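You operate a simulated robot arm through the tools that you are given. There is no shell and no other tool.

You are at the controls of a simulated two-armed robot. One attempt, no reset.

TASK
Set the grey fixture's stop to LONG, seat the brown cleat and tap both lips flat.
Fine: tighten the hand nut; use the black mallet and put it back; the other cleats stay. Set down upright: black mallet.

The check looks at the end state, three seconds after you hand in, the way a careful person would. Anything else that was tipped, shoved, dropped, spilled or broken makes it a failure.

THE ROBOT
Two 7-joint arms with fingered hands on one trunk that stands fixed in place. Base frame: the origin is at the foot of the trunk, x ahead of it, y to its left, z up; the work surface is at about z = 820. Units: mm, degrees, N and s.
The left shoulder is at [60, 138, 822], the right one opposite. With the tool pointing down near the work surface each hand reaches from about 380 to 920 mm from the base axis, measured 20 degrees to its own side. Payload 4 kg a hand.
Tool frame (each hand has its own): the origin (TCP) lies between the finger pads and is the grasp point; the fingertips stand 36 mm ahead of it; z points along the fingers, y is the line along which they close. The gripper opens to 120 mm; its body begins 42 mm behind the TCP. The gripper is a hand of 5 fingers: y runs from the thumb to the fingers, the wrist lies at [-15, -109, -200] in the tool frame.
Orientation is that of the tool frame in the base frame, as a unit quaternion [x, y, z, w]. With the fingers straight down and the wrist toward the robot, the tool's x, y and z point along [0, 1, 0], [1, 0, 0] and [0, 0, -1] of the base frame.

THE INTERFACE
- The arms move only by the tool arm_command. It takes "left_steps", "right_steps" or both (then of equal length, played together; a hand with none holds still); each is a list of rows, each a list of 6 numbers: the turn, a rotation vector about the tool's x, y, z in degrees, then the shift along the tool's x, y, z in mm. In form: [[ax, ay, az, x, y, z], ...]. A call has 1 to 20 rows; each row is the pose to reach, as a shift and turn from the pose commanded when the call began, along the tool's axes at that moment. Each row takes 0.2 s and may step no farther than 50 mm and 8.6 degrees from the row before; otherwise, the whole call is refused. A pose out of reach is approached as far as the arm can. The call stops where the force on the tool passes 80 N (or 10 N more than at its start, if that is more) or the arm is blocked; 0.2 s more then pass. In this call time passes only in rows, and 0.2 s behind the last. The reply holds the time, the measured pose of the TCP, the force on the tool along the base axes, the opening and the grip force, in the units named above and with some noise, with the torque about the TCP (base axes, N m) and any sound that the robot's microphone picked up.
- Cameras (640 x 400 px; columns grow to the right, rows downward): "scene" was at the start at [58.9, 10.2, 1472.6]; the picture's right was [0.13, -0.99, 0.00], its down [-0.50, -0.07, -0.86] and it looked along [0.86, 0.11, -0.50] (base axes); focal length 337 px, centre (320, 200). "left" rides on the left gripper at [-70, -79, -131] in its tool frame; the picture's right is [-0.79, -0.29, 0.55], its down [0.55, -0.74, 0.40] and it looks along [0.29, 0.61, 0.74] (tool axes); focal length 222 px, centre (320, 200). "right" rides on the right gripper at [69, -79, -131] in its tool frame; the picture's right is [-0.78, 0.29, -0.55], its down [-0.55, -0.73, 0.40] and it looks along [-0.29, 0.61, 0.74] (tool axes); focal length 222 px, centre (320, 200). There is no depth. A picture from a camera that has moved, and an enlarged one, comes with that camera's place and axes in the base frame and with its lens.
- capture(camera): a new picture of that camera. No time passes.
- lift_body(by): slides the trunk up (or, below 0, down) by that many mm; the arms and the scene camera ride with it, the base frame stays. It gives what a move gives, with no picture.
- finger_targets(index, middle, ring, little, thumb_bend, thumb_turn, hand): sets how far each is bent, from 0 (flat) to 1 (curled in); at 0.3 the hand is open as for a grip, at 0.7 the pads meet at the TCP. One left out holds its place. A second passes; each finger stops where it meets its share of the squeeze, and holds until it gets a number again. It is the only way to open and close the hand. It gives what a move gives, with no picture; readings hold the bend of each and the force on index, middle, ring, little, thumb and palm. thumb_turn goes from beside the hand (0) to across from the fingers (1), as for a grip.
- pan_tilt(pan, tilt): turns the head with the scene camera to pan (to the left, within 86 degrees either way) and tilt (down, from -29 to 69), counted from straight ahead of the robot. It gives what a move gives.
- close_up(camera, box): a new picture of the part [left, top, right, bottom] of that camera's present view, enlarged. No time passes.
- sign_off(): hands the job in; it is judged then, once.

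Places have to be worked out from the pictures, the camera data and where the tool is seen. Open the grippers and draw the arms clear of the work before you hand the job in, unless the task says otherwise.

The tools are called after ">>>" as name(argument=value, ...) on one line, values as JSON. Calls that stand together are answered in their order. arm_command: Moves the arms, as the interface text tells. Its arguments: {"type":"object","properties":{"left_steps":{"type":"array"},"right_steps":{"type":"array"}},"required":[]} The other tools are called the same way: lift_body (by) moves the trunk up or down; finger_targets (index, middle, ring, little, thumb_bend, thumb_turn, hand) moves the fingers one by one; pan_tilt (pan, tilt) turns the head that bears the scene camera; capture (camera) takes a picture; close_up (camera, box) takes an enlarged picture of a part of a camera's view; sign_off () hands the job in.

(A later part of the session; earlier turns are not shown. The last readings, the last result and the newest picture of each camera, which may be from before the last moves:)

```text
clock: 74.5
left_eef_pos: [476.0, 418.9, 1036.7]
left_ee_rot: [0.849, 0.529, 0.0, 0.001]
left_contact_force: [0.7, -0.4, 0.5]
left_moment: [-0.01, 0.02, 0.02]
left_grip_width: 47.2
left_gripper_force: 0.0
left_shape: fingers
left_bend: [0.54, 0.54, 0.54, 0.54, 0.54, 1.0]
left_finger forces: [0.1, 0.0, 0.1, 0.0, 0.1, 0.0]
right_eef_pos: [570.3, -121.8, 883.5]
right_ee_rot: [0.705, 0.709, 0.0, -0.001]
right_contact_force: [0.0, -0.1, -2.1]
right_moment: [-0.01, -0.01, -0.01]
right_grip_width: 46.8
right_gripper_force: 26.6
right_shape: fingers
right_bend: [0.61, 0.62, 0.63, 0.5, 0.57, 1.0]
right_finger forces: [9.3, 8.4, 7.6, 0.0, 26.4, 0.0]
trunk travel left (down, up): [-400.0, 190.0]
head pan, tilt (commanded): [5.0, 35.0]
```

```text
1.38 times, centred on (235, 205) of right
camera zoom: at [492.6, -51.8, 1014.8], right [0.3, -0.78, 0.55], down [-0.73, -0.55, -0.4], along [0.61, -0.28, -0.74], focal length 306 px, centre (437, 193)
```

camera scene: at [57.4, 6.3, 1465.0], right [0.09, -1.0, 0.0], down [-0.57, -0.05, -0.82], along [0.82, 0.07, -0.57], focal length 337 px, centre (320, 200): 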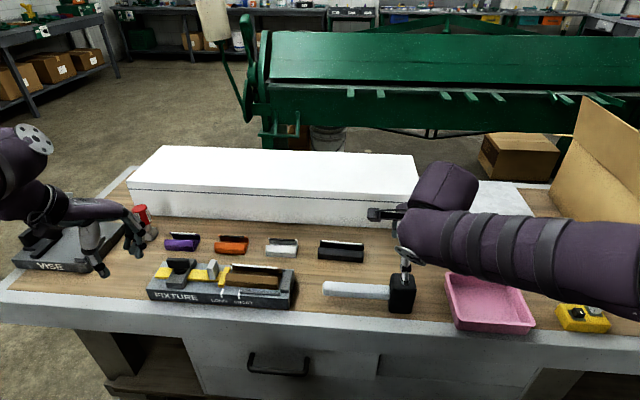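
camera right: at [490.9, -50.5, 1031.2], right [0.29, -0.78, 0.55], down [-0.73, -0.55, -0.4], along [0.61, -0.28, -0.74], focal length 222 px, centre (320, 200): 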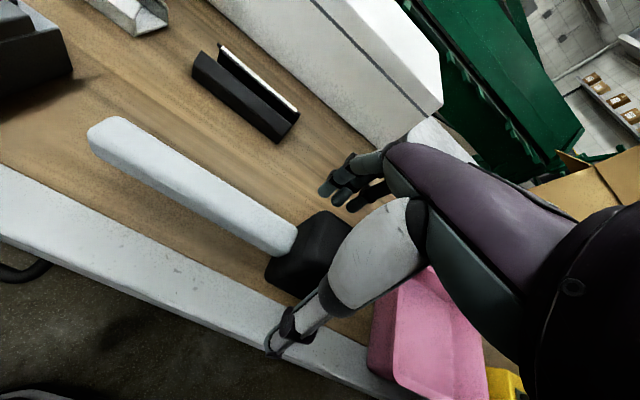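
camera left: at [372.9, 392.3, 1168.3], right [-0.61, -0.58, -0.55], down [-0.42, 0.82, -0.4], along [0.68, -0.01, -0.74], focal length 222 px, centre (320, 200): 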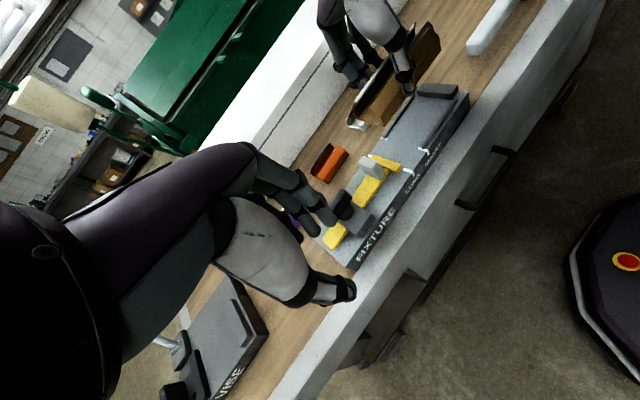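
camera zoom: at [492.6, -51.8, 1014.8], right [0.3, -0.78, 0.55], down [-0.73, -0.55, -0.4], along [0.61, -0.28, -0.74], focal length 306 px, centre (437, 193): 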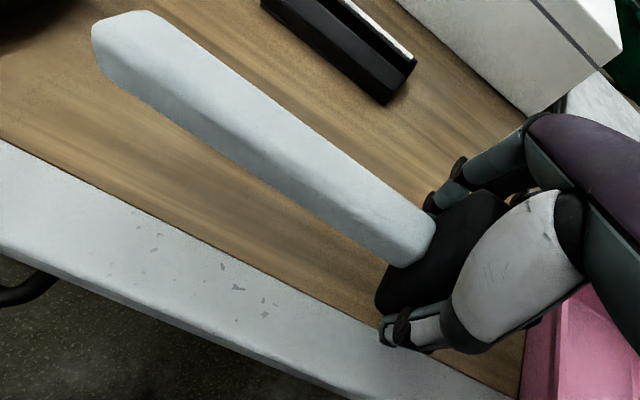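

The mallet is held firmly and comes up level. I raise it, carry it over the fixture and turn the hand 90° counter-clockwise so that the handle points toward the robot, clear of the tab and the nut.

>>> arm_command(right_steps=[[0, 0, 0, 0, 0, -32], [0, 0, 0, 0, 0, -64], [0, 0, 0, 0, 0, -96], [0, 0, 0, 0, 0, -128], [0, 0, -7.5, 27, -1, -130], [0, 0, -15, 55, -3, -130], [0, 0, -22.5, 82, -4, -130], [0, 0, -30, 109, -5, -130], [0, 0, -37.5, 137, -7, -130], [0, 0, -45, 164, -8, -130], [0, 0, -52.5, 191, -9, -130], [0, 0, -60, 219, -11, -130], [0, 0, -67.5, 246, -12, -130], [0, 0, -75, 273, -13, -130], [0, 0, -82.5, 301, -15, -130], [0, 0, -90, 328, -16, -130]])

>>> capture(camera="scene")

>>> capture(camera="left")

>>> capture(camera="right")

```text
clock: 77.9
left_eef_pos: [475.3, 420.2, 1037.2]
left_ee_rot: [0.848, 0.53, 0.0, 0.0]
left_contact_force: [0.3, -0.4, -0.2]
left_moment: [-0.03, -0.01, 0.0]
left_grip_width: 47.3
left_gripper_force: 0.1
left_shape: fingers
left_bend: [0.54, 0.54, 0.54, 0.54, 0.54, 1.0]
left_finger forces: [0.1, 0.0, 0.0, 0.0, 0.0, 0.0]
right_eef_pos: [554.1, 207.1, 1013.4]
right_ee_rot: [-0.002, 1.0, 0.0, 0.0]
right_contact_force: [0.5, 0.0, -2.8]
right_moment: [-0.02, -0.01, 0.0]
right_grip_width: 46.6
right_gripper_force: 24.9
right_shape: fingers
right_bend: [0.61, 0.62, 0.63, 0.5, 0.57, 1.0]
right_finger forces: [9.2, 8.1, 7.4, 0.0, 25.3, 0.0]
trunk travel left (down, up): [-400.0, 190.0]
head pan, tilt (commanded): [5.0, 35.0]
```

```text
taken
camera scene: at [57.6, 6.7, 1465.0], right [0.09, -1.0, 0.0], down [-0.57, -0.05, -0.82], along [0.82, 0.07, -0.57], focal length 337 px, centre (320, 200)
```

scene: 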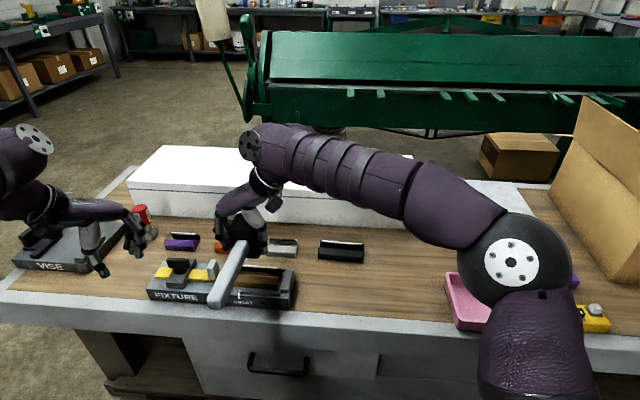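

```text
taken
camera left: at [373.3, 393.0, 1168.2], right [-0.61, -0.58, -0.55], down [-0.42, 0.82, -0.4], along [0.68, -0.01, -0.74], focal length 222 px, centre (320, 200)
```

left: 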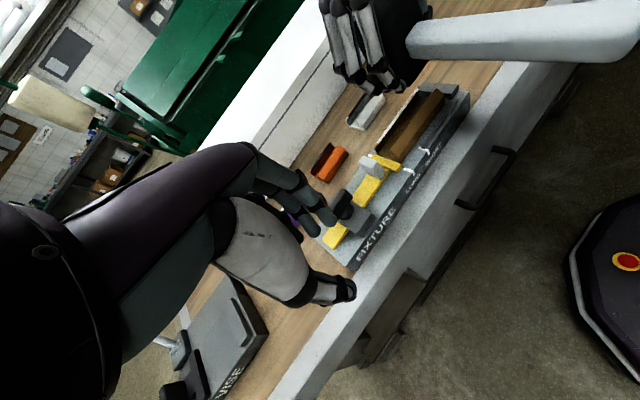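

```text
taken
camera right: at [486.3, 127.0, 1145.4], right [0.78, 0.3, 0.55], down [0.55, -0.73, -0.4], along [0.28, 0.61, -0.74], focal length 222 px, centre (320, 200)
```

right: 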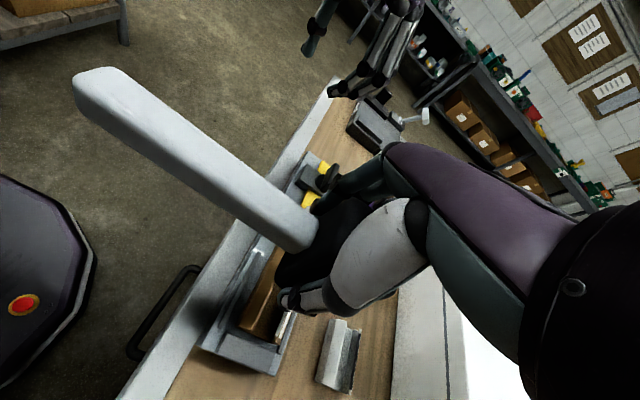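

The mallet is over the fixture with its handle toward the robot. I enlarge the views to check the head's place and level.

>>> close_up(camera="scene", box=[190, 200, 310, 315])

>>> close_up(camera="left", box=[310, 0, 530, 180])

>>> close_up(camera="right", box=[190, 190, 390, 390])

```text
3.48 times, centred on (250, 258) of scene
camera zoom: at [57.6, 6.7, 1465.0], right [0.09, -1.0, 0.0], down [-0.57, -0.05, -0.82], along [0.82, 0.07, -0.57], focal length 1174 px, centre (564, 0)
```

zoom: 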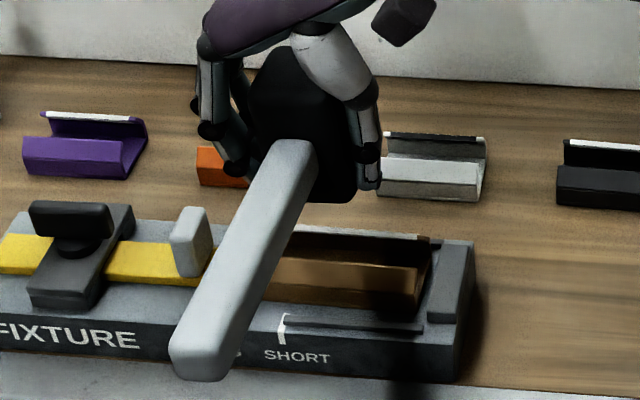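

```text
2.22 times, centred on (420, 90) of left
camera zoom: at [373.3, 393.0, 1168.2], right [-0.61, -0.58, -0.55], down [-0.42, 0.82, -0.4], along [0.68, -0.01, -0.74], focal length 494 px, centre (98, 444)
```

zoom: 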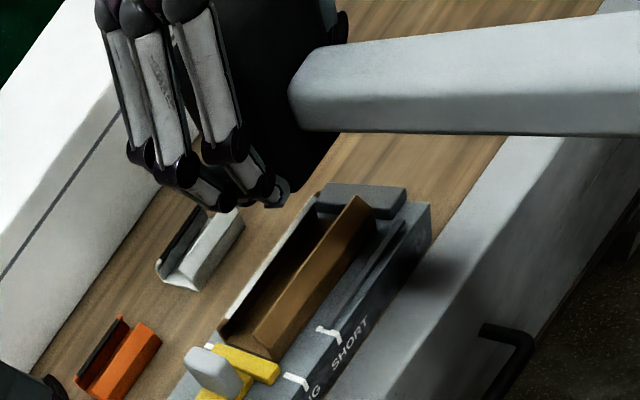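

```text
2.00 times, centred on (290, 290) of right
camera zoom: at [486.3, 127.0, 1145.4], right [0.78, 0.3, 0.55], down [0.55, -0.73, -0.4], along [0.28, 0.61, -0.74], focal length 444 px, centre (380, 20)
```

zoom: 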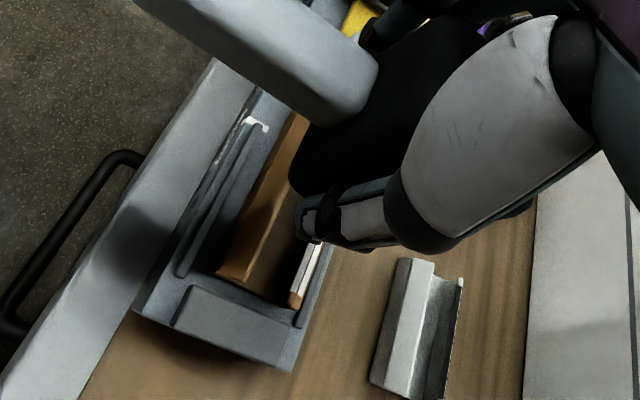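

The head's centre is near (569, 199) and level. I move so that it sits over the front lip (head centre about (562, 205)) with its face about 15 mm above the lip.

>>> arm_command(right_steps=[[0, 0, 0, 3, 3, 20], [0, 0, 0, 7, 6, 40], [0, 0, 0, 7, 6, 55], [0, 0, 0, 7, 6, 61]])

>>> close_up(camera="scene", box=[190, 220, 310, 320])

>>> close_up(camera="left", box=[350, 30, 510, 170])

>>> close_up(camera="right", box=[190, 190, 390, 390])

```text
clock: 78.9
left_eef_pos: [476.0, 419.7, 1036.9]
left_ee_rot: [0.848, 0.53, 0.0, -0.001]
left_contact_force: [0.3, 0.2, -0.5]
left_moment: [0.0, 0.01, 0.02]
left_grip_width: 47.3
left_gripper_force: 0.0
left_shape: fingers
left_bend: [0.54, 0.54, 0.54, 0.54, 0.54, 1.0]
left_finger forces: [0.0, 0.0, 0.1, 0.0, 0.0, 0.1]
right_eef_pos: [548.2, 212.2, 952.4]
right_ee_rot: [-0.002, 1.0, -0.001, 0.0]
right_contact_force: [0.3, -0.1, -2.0]
right_moment: [-0.01, 0.01, -0.06]
right_grip_width: 46.7
right_gripper_force: 24.7
right_shape: fingers
right_bend: [0.61, 0.62, 0.63, 0.5, 0.57, 1.0]
right_finger forces: [9.3, 8.1, 7.4, 0.1, 25.3, 0.1]
trunk travel left (down, up): [-400.0, 190.0]
head pan, tilt (commanded): [5.0, 35.0]
```

```text
4.00 times, centred on (250, 270) of scene
camera zoom: at [57.3, 6.2, 1465.0], right [0.09, -1.0, 0.0], down [-0.57, -0.05, -0.82], along [0.82, 0.07, -0.57], focal length 1350 px, centre (600, -80)
```

zoom: 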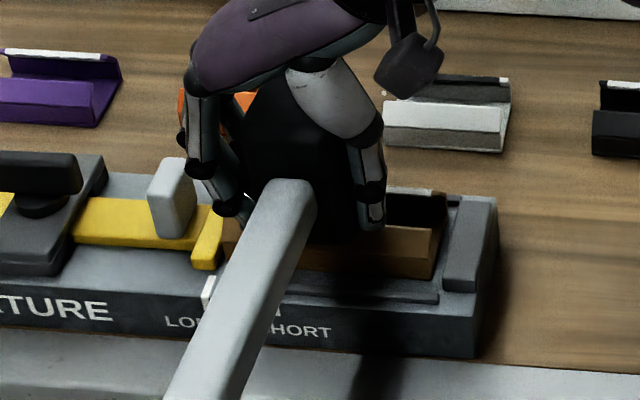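

```text
2.86 times, centred on (430, 100) of left
camera zoom: at [373.1, 392.6, 1168.5], right [-0.61, -0.58, -0.55], down [-0.42, 0.82, -0.4], along [0.68, -0.01, -0.74], focal length 635 px, centre (6, 486)
```

zoom: 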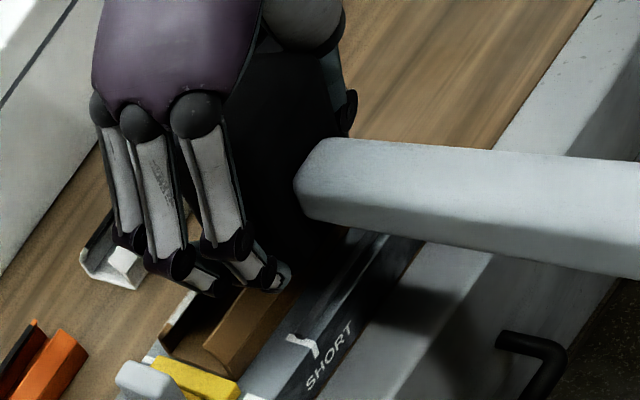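

```text
2.00 times, centred on (290, 290) of right
camera zoom: at [479.6, 133.2, 1083.8], right [0.78, 0.29, 0.55], down [0.55, -0.73, -0.4], along [0.28, 0.61, -0.74], focal length 444 px, centre (380, 20)
```

zoom: 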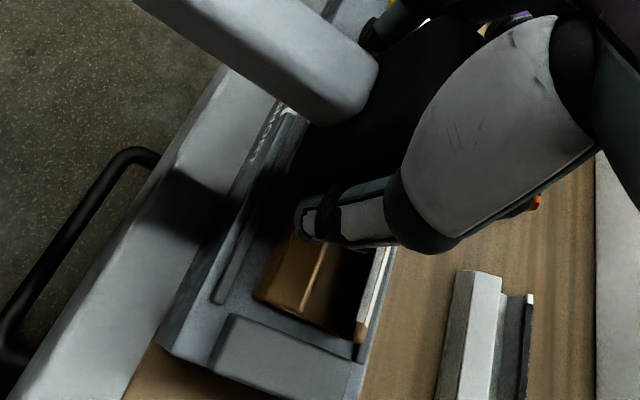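

Held this way the little finger would reach over the other lip, so I'll centre the head over both lips instead (head 48 mm long in x over the 46 mm cleat). I shift +18 mm in x at this height.

>>> arm_command(right_steps=[[0, 0, 0, -6, 0.5, 0], [0, 0, 0, -12, 0.8, 0], [0, 0, 0, -18.3, 0.8, 0]])

>>> close_up(camera="right", box=[190, 190, 390, 390])

>>> close_up(camera="left", box=[350, 30, 510, 170])

>>> close_up(camera="scene", box=[190, 220, 310, 320])

```text
clock: 79.7
left_eef_pos: [476.4, 419.7, 1037.8]
left_ee_rot: [0.848, 0.53, 0.0, 0.0]
left_contact_force: [-1.2, -0.5, 0.0]
left_moment: [-0.01, -0.03, 0.0]
left_grip_width: 47.4
left_gripper_force: 0.0
left_shape: fingers
left_bend: [0.54, 0.54, 0.54, 0.54, 0.54, 1.0]
left_finger forces: [0.0, 0.1, 0.1, 0.1, 0.0, 0.1]
right_eef_pos: [563.9, 213.6, 953.7]
right_ee_rot: [-0.003, 1.0, -0.001, 0.0]
right_contact_force: [0.1, -0.1, -1.8]
right_moment: [0.02, 0.02, 0.02]
right_grip_width: 46.4
right_gripper_force: 24.8
right_shape: fingers
right_bend: [0.61, 0.62, 0.63, 0.5, 0.57, 1.0]
right_finger forces: [9.3, 8.1, 7.4, 0.0, 25.2, 0.1]
trunk travel left (down, up): [-400.0, 190.0]
head pan, tilt (commanded): [5.0, 35.0]
```

```text
2.00 times, centred on (290, 290) of right
camera zoom: at [496.8, 133.6, 1084.9], right [0.78, 0.3, 0.55], down [0.55, -0.73, -0.4], along [0.28, 0.61, -0.74], focal length 444 px, centre (380, 20)
```

zoom: 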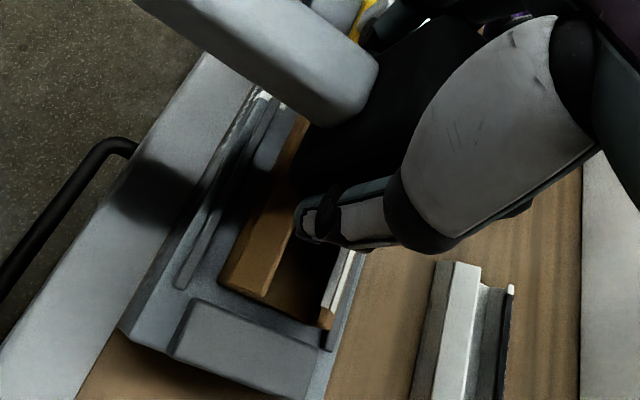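

```text
2.86 times, centred on (430, 100) of left
camera zoom: at [373.1, 392.6, 1168.5], right [-0.61, -0.58, -0.55], down [-0.42, 0.82, -0.4], along [0.68, -0.01, -0.74], focal length 635 px, centre (6, 486)
```

zoom: 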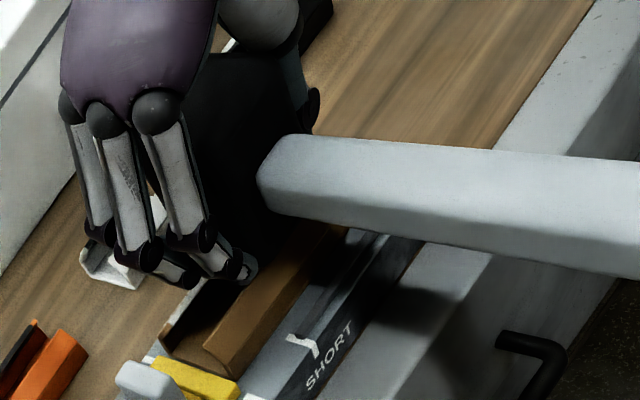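

```text
4.00 times, centred on (250, 270) of scene
camera zoom: at [57.3, 6.2, 1465.0], right [0.09, -1.0, 0.0], down [-0.57, -0.05, -0.82], along [0.82, 0.07, -0.57], focal length 1350 px, centre (600, -80)
```

zoom: 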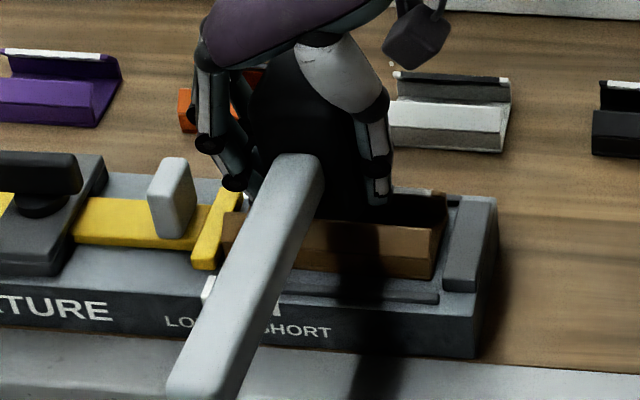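

The head is above both lips. First tap: down about 31 mm (face to z≈878) and back up.

>>> arm_command(right_steps=[[0, 0, 0, 0, 0, 10], [0, 0, 0, 0, 0, 31], [0, 0, 0, 0, 0, 10], [0, 0, 0, 0, 0, 0]])

>>> close_up(camera="right", box=[190, 190, 390, 390])

>>> close_up(camera="left", box=[350, 30, 510, 170])

>>> close_up(camera="scene", box=[190, 220, 310, 320])

```text
clock: 80.7
left_eef_pos: [475.5, 420.4, 1037.3]
left_ee_rot: [0.848, 0.53, 0.001, 0.0]
left_contact_force: [0.6, 0.1, 0.0]
left_moment: [-0.02, 0.02, 0.02]
left_grip_width: 47.3
left_gripper_force: 0.1
left_shape: fingers
left_bend: [0.54, 0.54, 0.54, 0.54, 0.54, 1.0]
left_finger forces: [0.0, 0.0, 0.0, 0.1, 0.1, 0.0]
right_eef_pos: [564.0, 213.7, 953.2]
right_ee_rot: [-0.002, 1.0, -0.002, -0.002]
right_contact_force: [0.1, 0.8, -3.1]
right_moment: [0.03, 0.01, -0.01]
right_grip_width: 46.8
right_gripper_force: 24.1
right_shape: fingers
right_bend: [0.62, 0.63, 0.63, 0.5, 0.58, 1.0]
right_finger forces: [9.1, 7.6, 7.1, 0.0, 24.3, 0.0]
trunk travel left (down, up): [-400.0, 190.0]
head pan, tilt (commanded): [5.0, 35.0]
```

```text
2.00 times, centred on (290, 290) of right
camera zoom: at [496.4, 134.0, 1084.6], right [0.78, 0.3, 0.54], down [0.55, -0.73, -0.4], along [0.28, 0.61, -0.74], focal length 444 px, centre (380, 20)
```

zoom: 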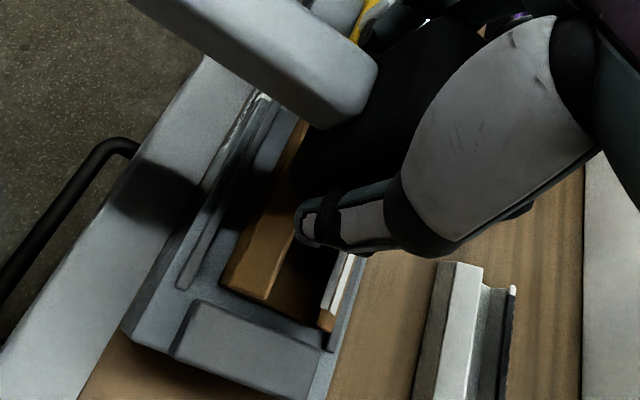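

```text
2.86 times, centred on (430, 100) of left
camera zoom: at [373.0, 392.8, 1168.2], right [-0.61, -0.58, -0.55], down [-0.42, 0.82, -0.4], along [0.68, -0.01, -0.74], focal length 635 px, centre (6, 486)
```

zoom: 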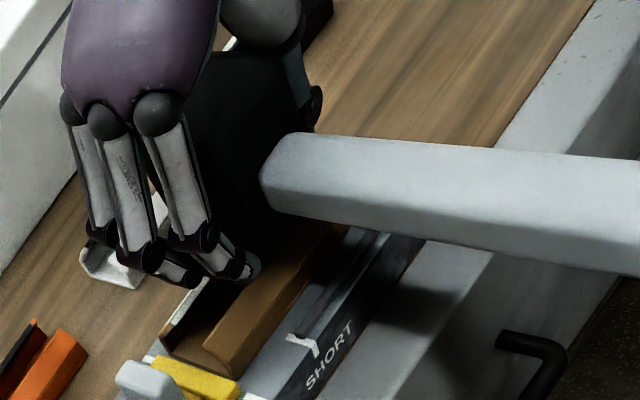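

```text
4.00 times, centred on (250, 270) of scene
camera zoom: at [57.3, 6.5, 1464.8], right [0.09, -1.0, 0.0], down [-0.57, -0.05, -0.82], along [0.82, 0.07, -0.57], focal length 1350 px, centre (600, -80)
```

zoom: 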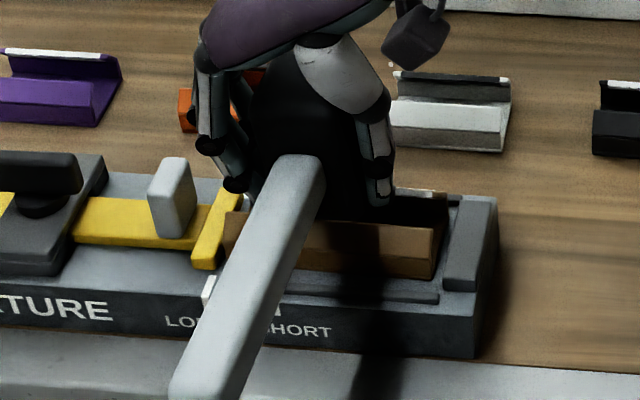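

The lips look little changed. I go down again and hold at the bottom to read the force there.

>>> arm_command(right_steps=[[0, 0, 0, 0, 0, 10], [0, 0, 0, 0, 0, 18], [0, 0, 0, 0, 0, 24]])

>>> close_up(camera="left", box=[350, 30, 510, 170])

>>> close_up(camera="right", box=[190, 190, 390, 390])

```text
clock: 81.5
left_eef_pos: [472.4, 418.8, 1040.1]
left_ee_rot: [0.848, 0.53, 0.001, 0.0]
left_contact_force: [0.4, -0.1, -0.2]
left_moment: [0.0, 0.0, 0.0]
left_grip_width: 47.4
left_gripper_force: 0.1
left_shape: fingers
left_bend: [0.54, 0.54, 0.54, 0.54, 0.54, 1.0]
left_finger forces: [0.0, 0.1, 0.1, 0.0, 0.0, 0.0]
right_eef_pos: [564.9, 213.7, 934.7]
right_ee_rot: [-0.001, 1.0, 0.003, 0.003]
right_contact_force: [-2.7, -3.2, 26.6]
right_moment: [0.32, -0.48, -0.05]
right_grip_width: 46.9
right_gripper_force: 30.7
right_shape: fingers
right_bend: [0.62, 0.63, 0.63, 0.5, 0.59, 1.0]
right_finger forces: [9.4, 8.9, 8.3, 0.2, 34.9, 0.1]
trunk travel left (down, up): [-400.0, 190.0]
head pan, tilt (commanded): [5.0, 35.0]
```

```text
2.86 times, centred on (430, 100) of left
camera zoom: at [371.2, 391.5, 1170.1], right [-0.6, -0.58, -0.55], down [-0.42, 0.82, -0.4], along [0.68, -0.01, -0.74], focal length 635 px, centre (6, 486)
```

zoom: 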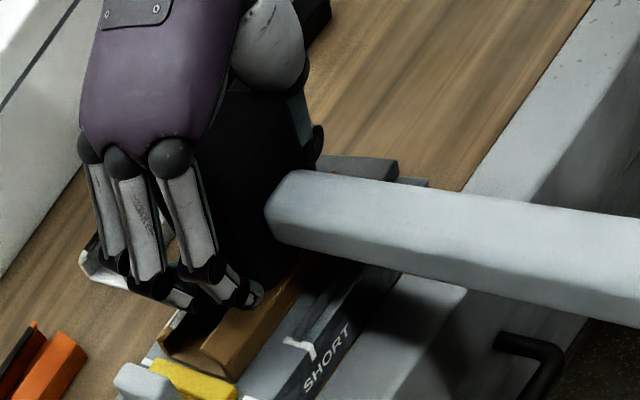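

```text
2.00 times, centred on (290, 290) of right
camera zoom: at [495.6, 133.6, 1065.6], right [0.78, 0.29, 0.55], down [0.55, -0.73, -0.4], along [0.29, 0.62, -0.73], focal length 444 px, centre (380, 20)
```

zoom: 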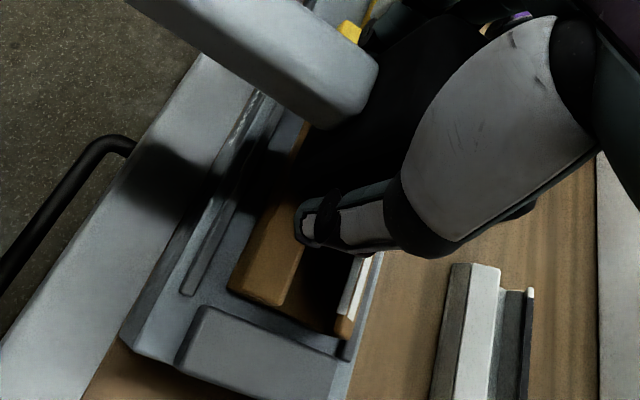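

The face stands on the lips with 27 N and they hold. I press on in small steps to learn at what force they give.

>>> arm_command(right_steps=[[0, 0, 0, 0, 0, 2], [0, 0, 0, 0, 0, 4]])

>>> close_up(camera="left", box=[350, 30, 510, 170])

```text
clock: 82.1
left_eef_pos: [472.8, 417.9, 1039.3]
left_ee_rot: [0.848, 0.53, 0.001, 0.0]
left_contact_force: [0.5, -0.1, 0.1]
left_moment: [0.05, 0.02, -0.01]
left_grip_width: 47.4
left_gripper_force: 0.1
left_shape: fingers
left_bend: [0.54, 0.54, 0.54, 0.54, 0.54, 1.0]
left_finger forces: [0.0, 0.0, 0.0, 0.0, 0.1, 0.1]
right_eef_pos: [564.0, 213.2, 932.7]
right_ee_rot: [-0.001, 1.0, 0.004, 0.006]
right_contact_force: [-3.5, -4.1, 47.5]
right_moment: [0.61, -0.9, -0.14]
right_grip_width: 46.7
right_gripper_force: 37.9
right_shape: fingers
right_bend: [0.62, 0.63, 0.63, 0.5, 0.59, 1.0]
right_finger forces: [10.8, 10.6, 10.1, 0.0, 43.9, 0.0]
trunk travel left (down, up): [-400.0, 190.0]
head pan, tilt (commanded): [5.0, 35.0]
```

```text
2.86 times, centred on (430, 100) of left
camera zoom: at [369.8, 391.0, 1170.6], right [-0.6, -0.58, -0.55], down [-0.42, 0.82, -0.4], along [0.68, -0.01, -0.73], focal length 635 px, centre (6, 486)
```

zoom: 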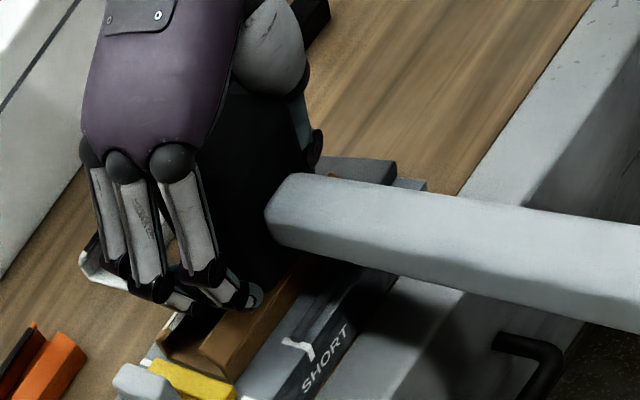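

At 47 N the lips still hold against a steady push, so a real blow is needed. I lift off and look at the lips before tapping faster.

>>> arm_command(right_steps=[[0, 0, 0, 0, 0, -8], [0, 0, 0, 0, 0, -28], [0, 0, 0, 0, 0, -60], [0, 0, 0, 0, 0, -90]])

>>> close_up(camera="left", box=[350, 30, 510, 170])

>>> close_up(camera="right", box=[190, 190, 390, 390])

>>> close_up(camera="scene", box=[190, 200, 310, 320])

```text
clock: 83.1
left_eef_pos: [475.6, 420.5, 1037.4]
left_ee_rot: [0.848, 0.53, 0.0, 0.0]
left_contact_force: [0.1, 0.1, -0.4]
left_moment: [-0.01, 0.02, -0.03]
left_grip_width: 47.7
left_gripper_force: 0.0
left_shape: fingers
left_bend: [0.54, 0.54, 0.54, 0.54, 0.54, 1.0]
left_finger forces: [0.0, 0.0, 0.0, 0.1, 0.1, 0.1]
right_eef_pos: [564.0, 212.8, 1013.3]
right_ee_rot: [-0.001, 1.0, -0.001, -0.001]
right_contact_force: [-0.1, -0.2, -3.2]
right_moment: [0.0, 0.03, -0.01]
right_grip_width: 47.0
right_gripper_force: 24.1
right_shape: fingers
right_bend: [0.62, 0.63, 0.63, 0.5, 0.59, 1.0]
right_finger forces: [9.1, 7.7, 7.0, 0.1, 23.9, 0.1]
trunk travel left (down, up): [-400.0, 190.0]
head pan, tilt (commanded): [5.0, 35.0]
```

```text
2.86 times, centred on (430, 100) of left
camera zoom: at [372.7, 392.5, 1168.5], right [-0.61, -0.58, -0.55], down [-0.42, 0.82, -0.4], along [0.68, -0.01, -0.74], focal length 635 px, centre (6, 486)
```

zoom: 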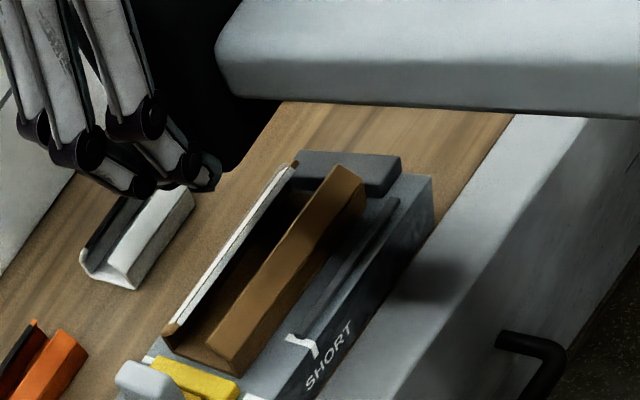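

```text
2.00 times, centred on (290, 290) of right
camera zoom: at [496.3, 134.3, 1145.4], right [0.78, 0.3, 0.55], down [0.55, -0.73, -0.4], along [0.28, 0.61, -0.74], focal length 444 px, centre (380, 20)
```

zoom: 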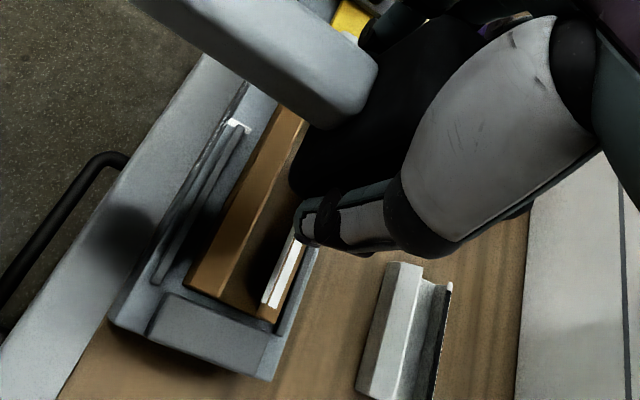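

```text
3.33 times, centred on (250, 260) of scene
camera zoom: at [56.9, 6.1, 1464.9], right [0.09, -1.0, 0.0], down [-0.57, -0.05, -0.82], along [0.82, 0.07, -0.57], focal length 1125 px, centre (553, 0)
```

zoom: 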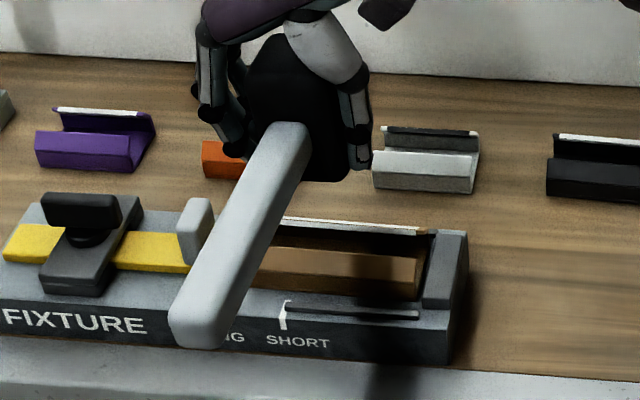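

Let me enlarge the cleat in the left camera with the same box as before, to compare the lips.

>>> close_up(camera="left", box=[365, 65, 485, 175])

>>> close_up(camera="left", box=[395, 80, 455, 170])

>>> close_up(camera="right", box=[260, 240, 360, 370])

```text
3.64 times, centred on (425, 120) of left
camera zoom: at [372.7, 392.5, 1168.5], right [-0.61, -0.58, -0.55], down [-0.42, 0.82, -0.4], along [0.68, -0.01, -0.74], focal length 808 px, centre (-62, 491)
```

zoom: 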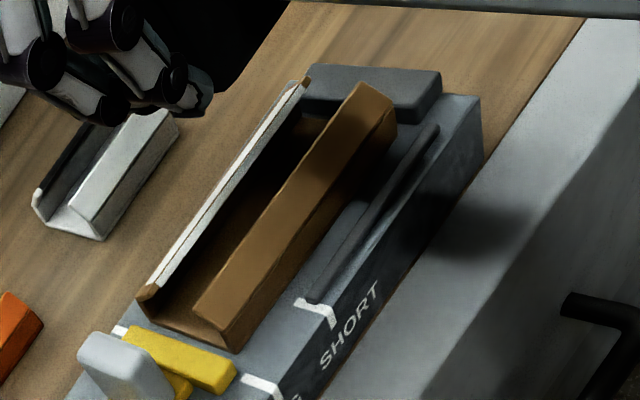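

```text
4.44 times, centred on (425, 125) of left
camera zoom: at [372.7, 392.5, 1168.5], right [-0.61, -0.58, -0.55], down [-0.42, 0.82, -0.4], along [0.68, -0.01, -0.74], focal length 987 px, centre (-147, 533)
```

zoom: 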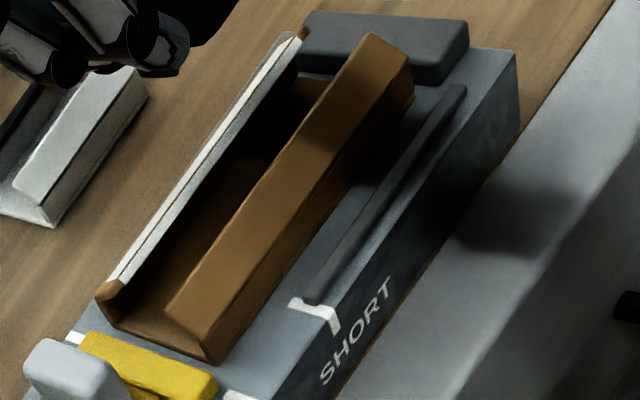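

```text
3.08 times, centred on (310, 305) of right
camera zoom: at [496.3, 134.3, 1145.4], right [0.78, 0.3, 0.55], down [0.55, -0.73, -0.4], along [0.28, 0.61, -0.74], focal length 684 px, centre (351, -123)
```

zoom: 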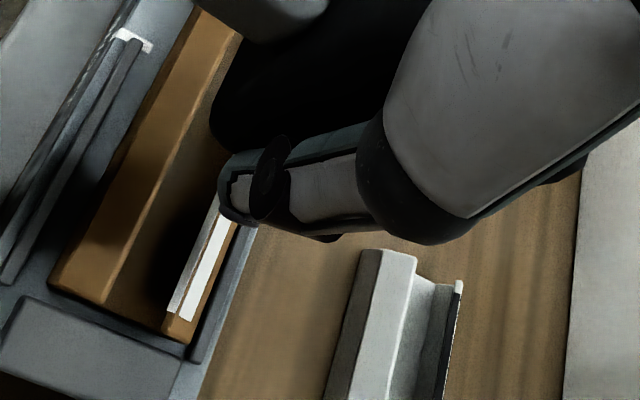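

The lips have given way somewhat: the striped lip now shows its face and the front lip leans further in. I lower again and give two quicker taps.

>>> arm_command(right_steps=[[0, 0, 0, 0, 0, 35], [0, 0, 0, 0, 0, 65], [0, 0, 0, 0, 0, 65], [0, 0, 0, 0, 0, 98], [0, 0, 0, 0, 0, 65], [0, 0, 0, 0, 0, 65]])

>>> close_up(camera="left", box=[365, 45, 505, 175])

```text
clock: 84.5
left_eef_pos: [476.8, 420.2, 1037.1]
left_ee_rot: [0.848, 0.53, 0.0, 0.001]
left_contact_force: [1.0, -0.3, 0.2]
left_moment: [0.03, 0.01, -0.04]
left_grip_width: 47.4
left_gripper_force: 0.0
left_shape: fingers
left_bend: [0.54, 0.54, 0.54, 0.54, 0.54, 1.0]
left_finger forces: [0.0, 0.0, 0.1, 0.0, 0.0, 0.0]
right_eef_pos: [563.6, 213.3, 950.7]
right_ee_rot: [-0.003, 1.0, -0.001, 0.0]
right_contact_force: [0.8, 0.6, -2.8]
right_moment: [0.04, 0.0, 0.01]
right_grip_width: 46.9
right_gripper_force: 23.5
right_shape: fingers
right_bend: [0.62, 0.63, 0.63, 0.5, 0.59, 1.0]
right_finger forces: [9.2, 7.6, 7.2, 0.0, 23.8, 0.0]
trunk travel left (down, up): [-400.0, 190.0]
head pan, tilt (commanded): [5.0, 35.0]
```

```text
3.08 times, centred on (435, 110) of left
camera zoom: at [373.4, 392.8, 1168.2], right [-0.61, -0.58, -0.55], down [-0.42, 0.82, -0.4], along [0.68, -0.01, -0.74], focal length 684 px, centre (-34, 477)
```

zoom: 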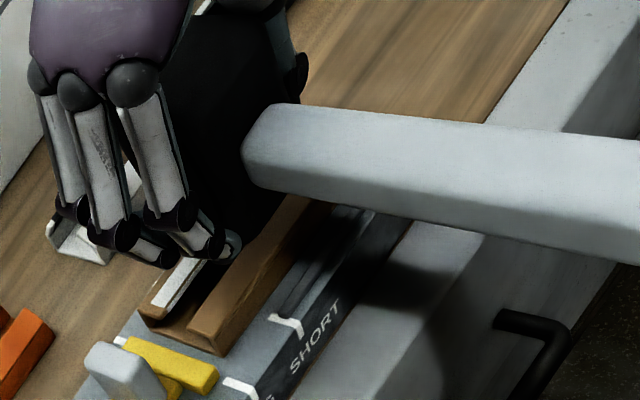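

The tap bent both lips well down. I give two more of the same.

>>> arm_command(right_steps=[[0, 0, 0, 0, 0, 35], [0, 0, 0, 0, 0, 0], [0, 0, 0, 0, 0, 0], [0, 0, 0, 0, 0, 37], [0, 0, 0, 0, 0, 0], [0, 0, 0, 0, 0, -10]])

>>> close_up(camera="left", box=[365, 45, 505, 175])

>>> close_up(camera="right", box=[230, 240, 360, 370])

```text
clock: 85.9
left_eef_pos: [474.6, 419.4, 1037.2]
left_ee_rot: [0.848, 0.529, 0.0, -0.001]
left_contact_force: [-0.1, 0.9, 0.3]
left_moment: [0.0, 0.01, 0.01]
left_grip_width: 47.1
left_gripper_force: 0.1
left_shape: fingers
left_bend: [0.54, 0.54, 0.54, 0.54, 0.54, 1.0]
left_finger forces: [0.1, 0.0, 0.1, 0.1, 0.0, 0.1]
right_eef_pos: [563.8, 214.9, 958.6]
right_ee_rot: [-0.003, 1.0, 0.0, -0.001]
right_contact_force: [-0.3, 0.0, -3.0]
right_moment: [0.01, 0.0, -0.02]
right_grip_width: 46.9
right_gripper_force: 24.1
right_shape: fingers
right_bend: [0.62, 0.63, 0.64, 0.5, 0.59, 0.99]
right_finger forces: [9.3, 7.7, 7.1, 0.1, 23.8, 0.1]
trunk travel left (down, up): [-400.0, 190.0]
head pan, tilt (commanded): [5.0, 35.0]
```

```text
3.08 times, centred on (435, 110) of left
camera zoom: at [373.2, 392.7, 1168.3], right [-0.61, -0.58, -0.55], down [-0.42, 0.82, -0.4], along [0.68, -0.01, -0.74], focal length 684 px, centre (-34, 477)
```

zoom: 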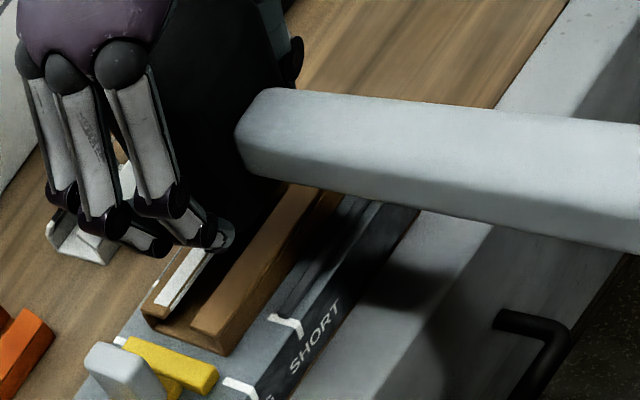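

```text
3.08 times, centred on (295, 305) of right
camera zoom: at [497.2, 134.6, 1089.6], right [0.78, 0.29, 0.55], down [0.55, -0.73, -0.4], along [0.28, 0.61, -0.74], focal length 684 px, centre (397, -123)
```

zoom: 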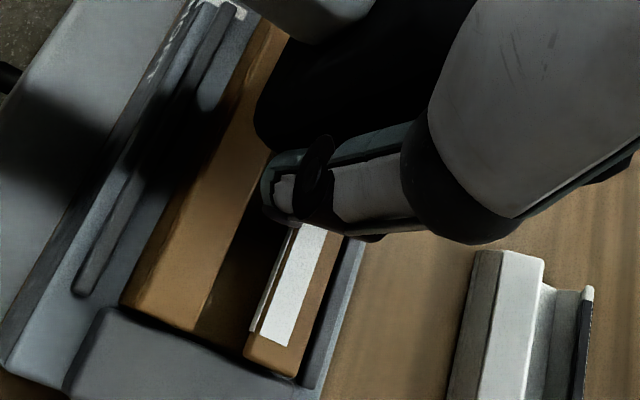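

Both lips look nearly flat. I raise the mallet out of the way to inspect the end profile closely.

>>> arm_command(right_steps=[[0, 0, 0, 0, 0, -25], [0, 0, 0, 0, 0, -55]])

>>> close_up(camera="left", box=[385, 75, 455, 165])

>>> close_up(camera="left", box=[388, 128, 424, 164])

>>> close_up(camera="right", box=[250, 240, 360, 370])

```text
clock: 86.5
left_eef_pos: [475.1, 418.6, 1036.3]
left_ee_rot: [0.848, 0.531, -0.001, 0.0]
left_contact_force: [-1.5, 0.3, 0.7]
left_moment: [-0.01, 0.03, -0.04]
left_grip_width: 47.6
left_gripper_force: 0.0
left_shape: fingers
left_bend: [0.54, 0.54, 0.54, 0.54, 0.54, 1.0]
left_finger forces: [0.1, 0.0, 0.0, 0.0, 0.0, 0.0]
right_eef_pos: [564.8, 213.8, 1015.3]
right_ee_rot: [-0.003, 1.0, 0.001, 0.001]
right_contact_force: [-0.7, -0.5, -1.9]
right_moment: [0.02, 0.03, 0.0]
right_grip_width: 46.9
right_gripper_force: 24.0
right_shape: fingers
right_bend: [0.62, 0.63, 0.64, 0.5, 0.59, 0.99]
right_finger forces: [9.2, 7.6, 7.0, 0.0, 23.8, 0.0]
trunk travel left (down, up): [-400.0, 190.0]
head pan, tilt (commanded): [5.0, 35.0]
```

```text
4.44 times, centred on (420, 120) of left
camera zoom: at [372.7, 392.6, 1168.6], right [-0.6, -0.58, -0.55], down [-0.42, 0.82, -0.4], along [0.68, -0.01, -0.74], focal length 987 px, centre (-124, 556)
```

zoom: 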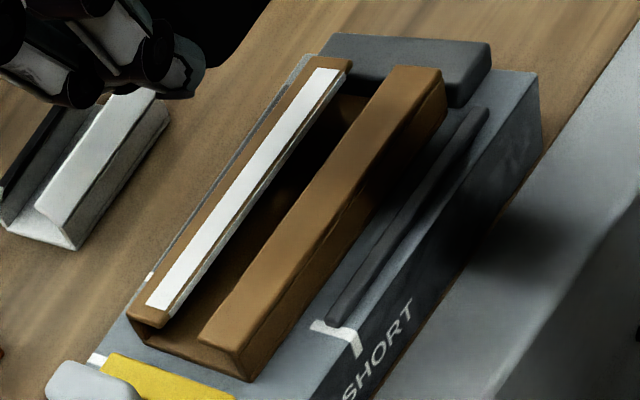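

```text
11.11 times, centred on (406, 146) of left
camera zoom: at [372.7, 392.6, 1168.6], right [-0.6, -0.58, -0.55], down [-0.42, 0.82, -0.4], along [0.68, -0.01, -0.74], focal length 2468 px, centre (-636, 800)
```

zoom: 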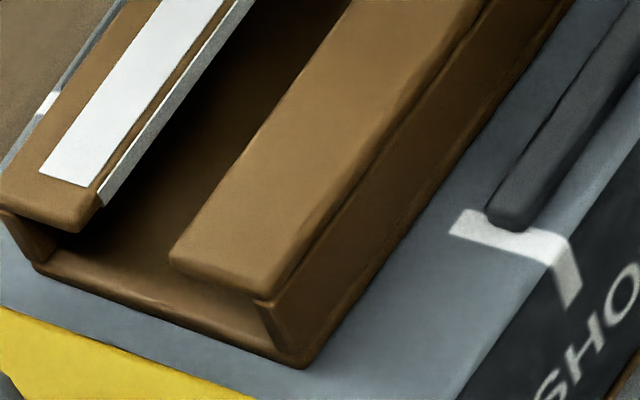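

```text
3.08 times, centred on (305, 305) of right
camera zoom: at [496.8, 135.3, 1146.5], right [0.78, 0.29, 0.55], down [0.55, -0.73, -0.4], along [0.28, 0.61, -0.74], focal length 684 px, centre (366, -123)
```

zoom: 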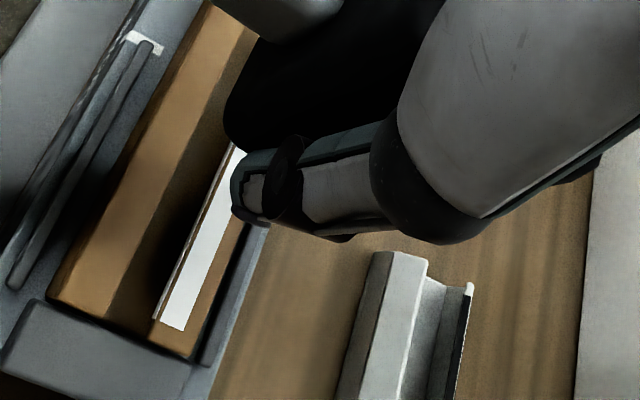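

The striped lip is flat and the front lip is almost flat. I tap the front lip twice more with the head shifted 12 mm toward it.

>>> arm_command(right_steps=[[0, 0, 0, 6, 0, 35], [0, 0, 0, 12, 0, 65], [0, 0, 0, 12, 0, 65], [0, 0, 0, 12, 0, 101], [0, 0, 0, 12, 0, 65], [0, 0, 0, 12, 0, 65], [0, 0, 0, 12, 0, 101], [0, 0, 0, 12, 0, 65], [0, 0, 0, 12, 0, 40]])

>>> close_up(camera="left", box=[385, 75, 455, 165])

>>> close_up(camera="left", box=[388, 128, 424, 164])

```text
clock: 88.5
left_eef_pos: [475.4, 419.2, 1037.8]
left_ee_rot: [0.848, 0.53, 0.0, 0.0]
left_contact_force: [-0.2, 0.5, -0.8]
left_moment: [0.01, 0.0, -0.03]
left_grip_width: 47.5
left_gripper_force: 0.1
left_shape: fingers
left_bend: [0.54, 0.54, 0.54, 0.54, 0.54, 1.0]
left_finger forces: [0.1, 0.0, 0.1, 0.1, 0.1, 0.0]
right_eef_pos: [553.2, 214.0, 975.4]
right_ee_rot: [-0.002, 1.0, 0.0, 0.0]
right_contact_force: [-1.1, -0.3, -2.7]
right_moment: [0.04, -0.01, -0.01]
right_grip_width: 47.0
right_gripper_force: 23.6
right_shape: fingers
right_bend: [0.62, 0.63, 0.64, 0.5, 0.59, 0.99]
right_finger forces: [9.1, 7.6, 7.0, 0.0, 23.7, 0.1]
trunk travel left (down, up): [-400.0, 190.0]
head pan, tilt (commanded): [5.0, 35.0]
```

```text
4.44 times, centred on (420, 120) of left
camera zoom: at [373.0, 392.6, 1168.4], right [-0.61, -0.58, -0.55], down [-0.42, 0.82, -0.4], along [0.68, -0.01, -0.74], focal length 987 px, centre (-124, 556)
```

zoom: 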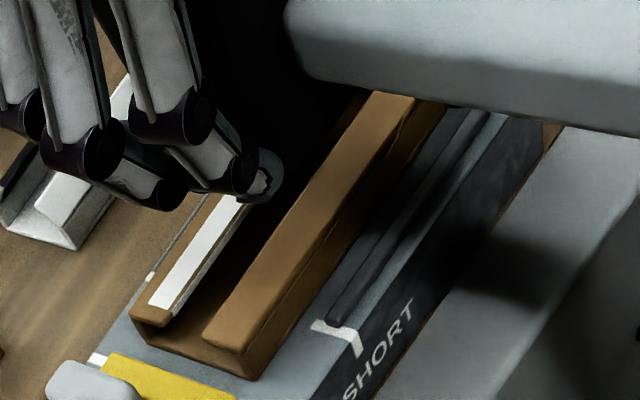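

```text
11.11 times, centred on (406, 146) of left
camera zoom: at [373.0, 392.6, 1168.4], right [-0.61, -0.58, -0.55], down [-0.42, 0.82, -0.4], along [0.68, -0.01, -0.74], focal length 2468 px, centre (-636, 800)
```

zoom: 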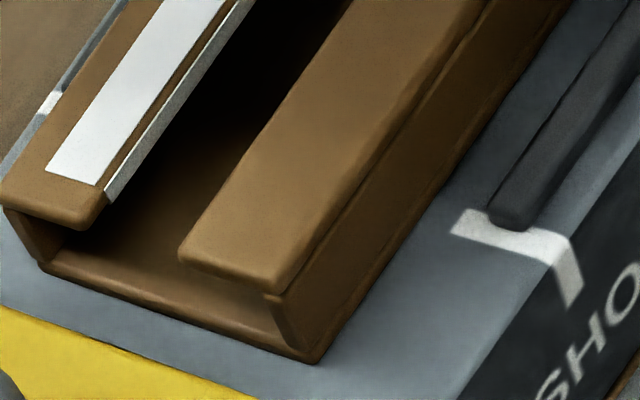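

The front lip is flat now. One more light tap on the striped lip with the head shifted toward the back.

>>> arm_command(right_steps=[[0, 0, 0, -12, 0, 0], [0, 0, 0, -24, 0, 25], [0, 0, 0, -24, 0, 25], [0, 0, 0, -24, 0, 60], [0, 0, 0, -24, 0, 25], [0, 0, 0, -24, 0, -15], [0, 0, 0, -24, 0, -45]])

>>> close_up(camera="left", box=[385, 75, 455, 165])

>>> close_up(camera="left", box=[388, 128, 424, 164])

>>> close_up(camera="right", box=[250, 240, 360, 370])

```text
clock: 90.1
left_eef_pos: [474.8, 420.0, 1037.4]
left_ee_rot: [0.847, 0.531, 0.0, 0.0]
left_contact_force: [-0.3, 0.2, 0.2]
left_moment: [0.0, -0.01, 0.01]
left_grip_width: 47.4
left_gripper_force: 0.1
left_shape: fingers
left_bend: [0.54, 0.54, 0.54, 0.54, 0.54, 1.0]
left_finger forces: [0.0, 0.0, 0.0, 0.0, 0.0, 0.0]
right_eef_pos: [577.0, 214.0, 1022.0]
right_ee_rot: [-0.003, 1.0, -0.001, 0.0]
right_contact_force: [0.7, -0.3, -3.0]
right_moment: [0.01, -0.01, 0.01]
right_grip_width: 47.0
right_gripper_force: 23.8
right_shape: fingers
right_bend: [0.62, 0.63, 0.64, 0.5, 0.59, 0.99]
right_finger forces: [9.4, 7.5, 6.9, 0.0, 23.6, 0.0]
trunk travel left (down, up): [-400.0, 190.0]
head pan, tilt (commanded): [5.0, 35.0]
```

```text
4.44 times, centred on (420, 120) of left
camera zoom: at [372.7, 392.5, 1168.6], right [-0.6, -0.58, -0.55], down [-0.42, 0.82, -0.4], along [0.68, -0.01, -0.74], focal length 987 px, centre (-124, 556)
```

zoom: 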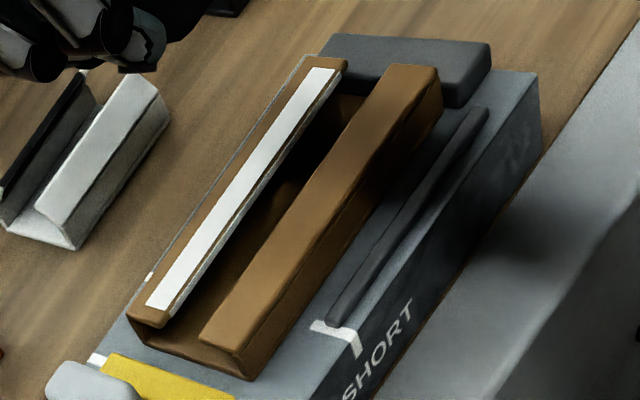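

```text
11.11 times, centred on (406, 146) of left
camera zoom: at [372.7, 392.5, 1168.6], right [-0.6, -0.58, -0.55], down [-0.42, 0.82, -0.4], along [0.68, -0.01, -0.74], focal length 2468 px, centre (-636, 800)
```

zoom: 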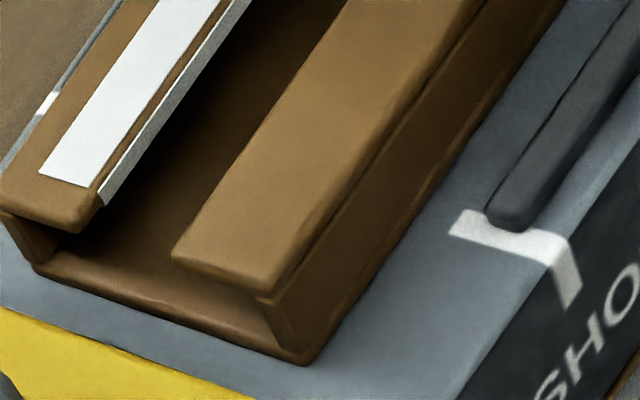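

```text
3.08 times, centred on (305, 305) of right
camera zoom: at [508.5, 133.7, 1152.7], right [0.78, 0.3, 0.55], down [0.55, -0.73, -0.4], along [0.28, 0.61, -0.74], focal length 684 px, centre (366, -123)
```

zoom: 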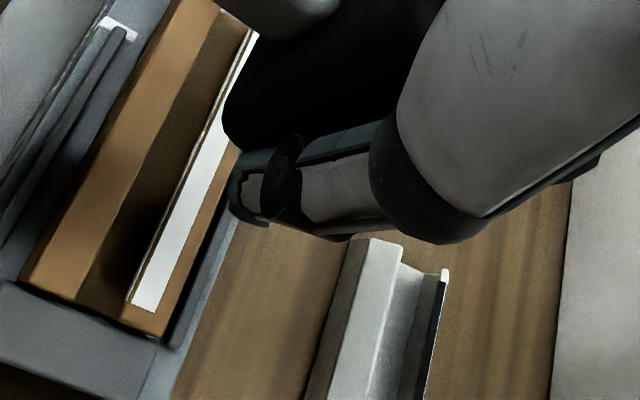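

Both lips look flat. I enlarge the end profile even more to be sure.

>>> close_up(camera="left", box=[386, 140, 410, 164])

>>> close_up(camera="left", box=[420, 80, 460, 120])

```text
16.00 times, centred on (398, 152) of left
camera zoom: at [372.7, 392.5, 1168.6], right [-0.6, -0.58, -0.55], down [-0.42, 0.82, -0.4], along [0.68, -0.01, -0.74], focal length 3554 px, centre (-928, 968)
```

zoom: 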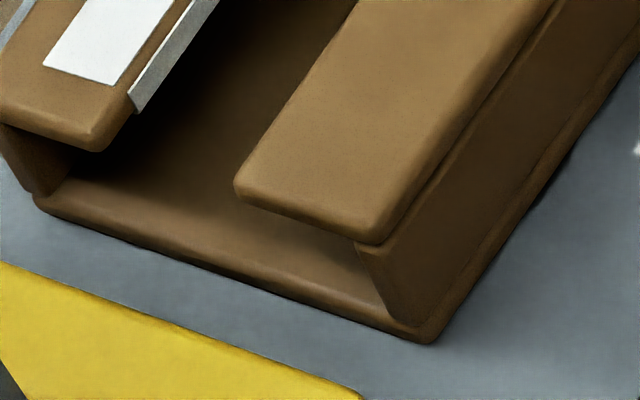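

```text
10.00 times, centred on (440, 100) of left
camera zoom: at [372.7, 392.5, 1168.6], right [-0.6, -0.58, -0.55], down [-0.42, 0.82, -0.4], along [0.68, -0.01, -0.74], focal length 2221 px, centre (-880, 1200)
```

zoom: 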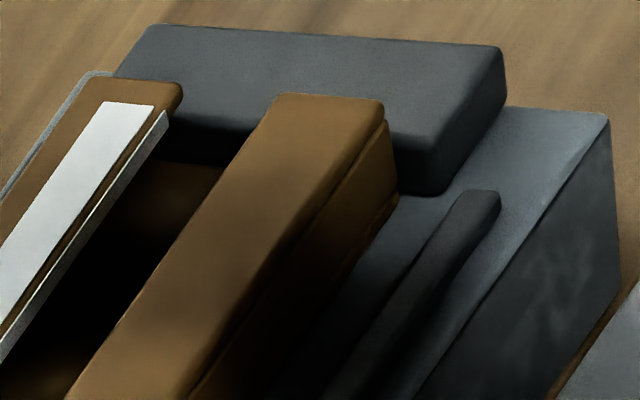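

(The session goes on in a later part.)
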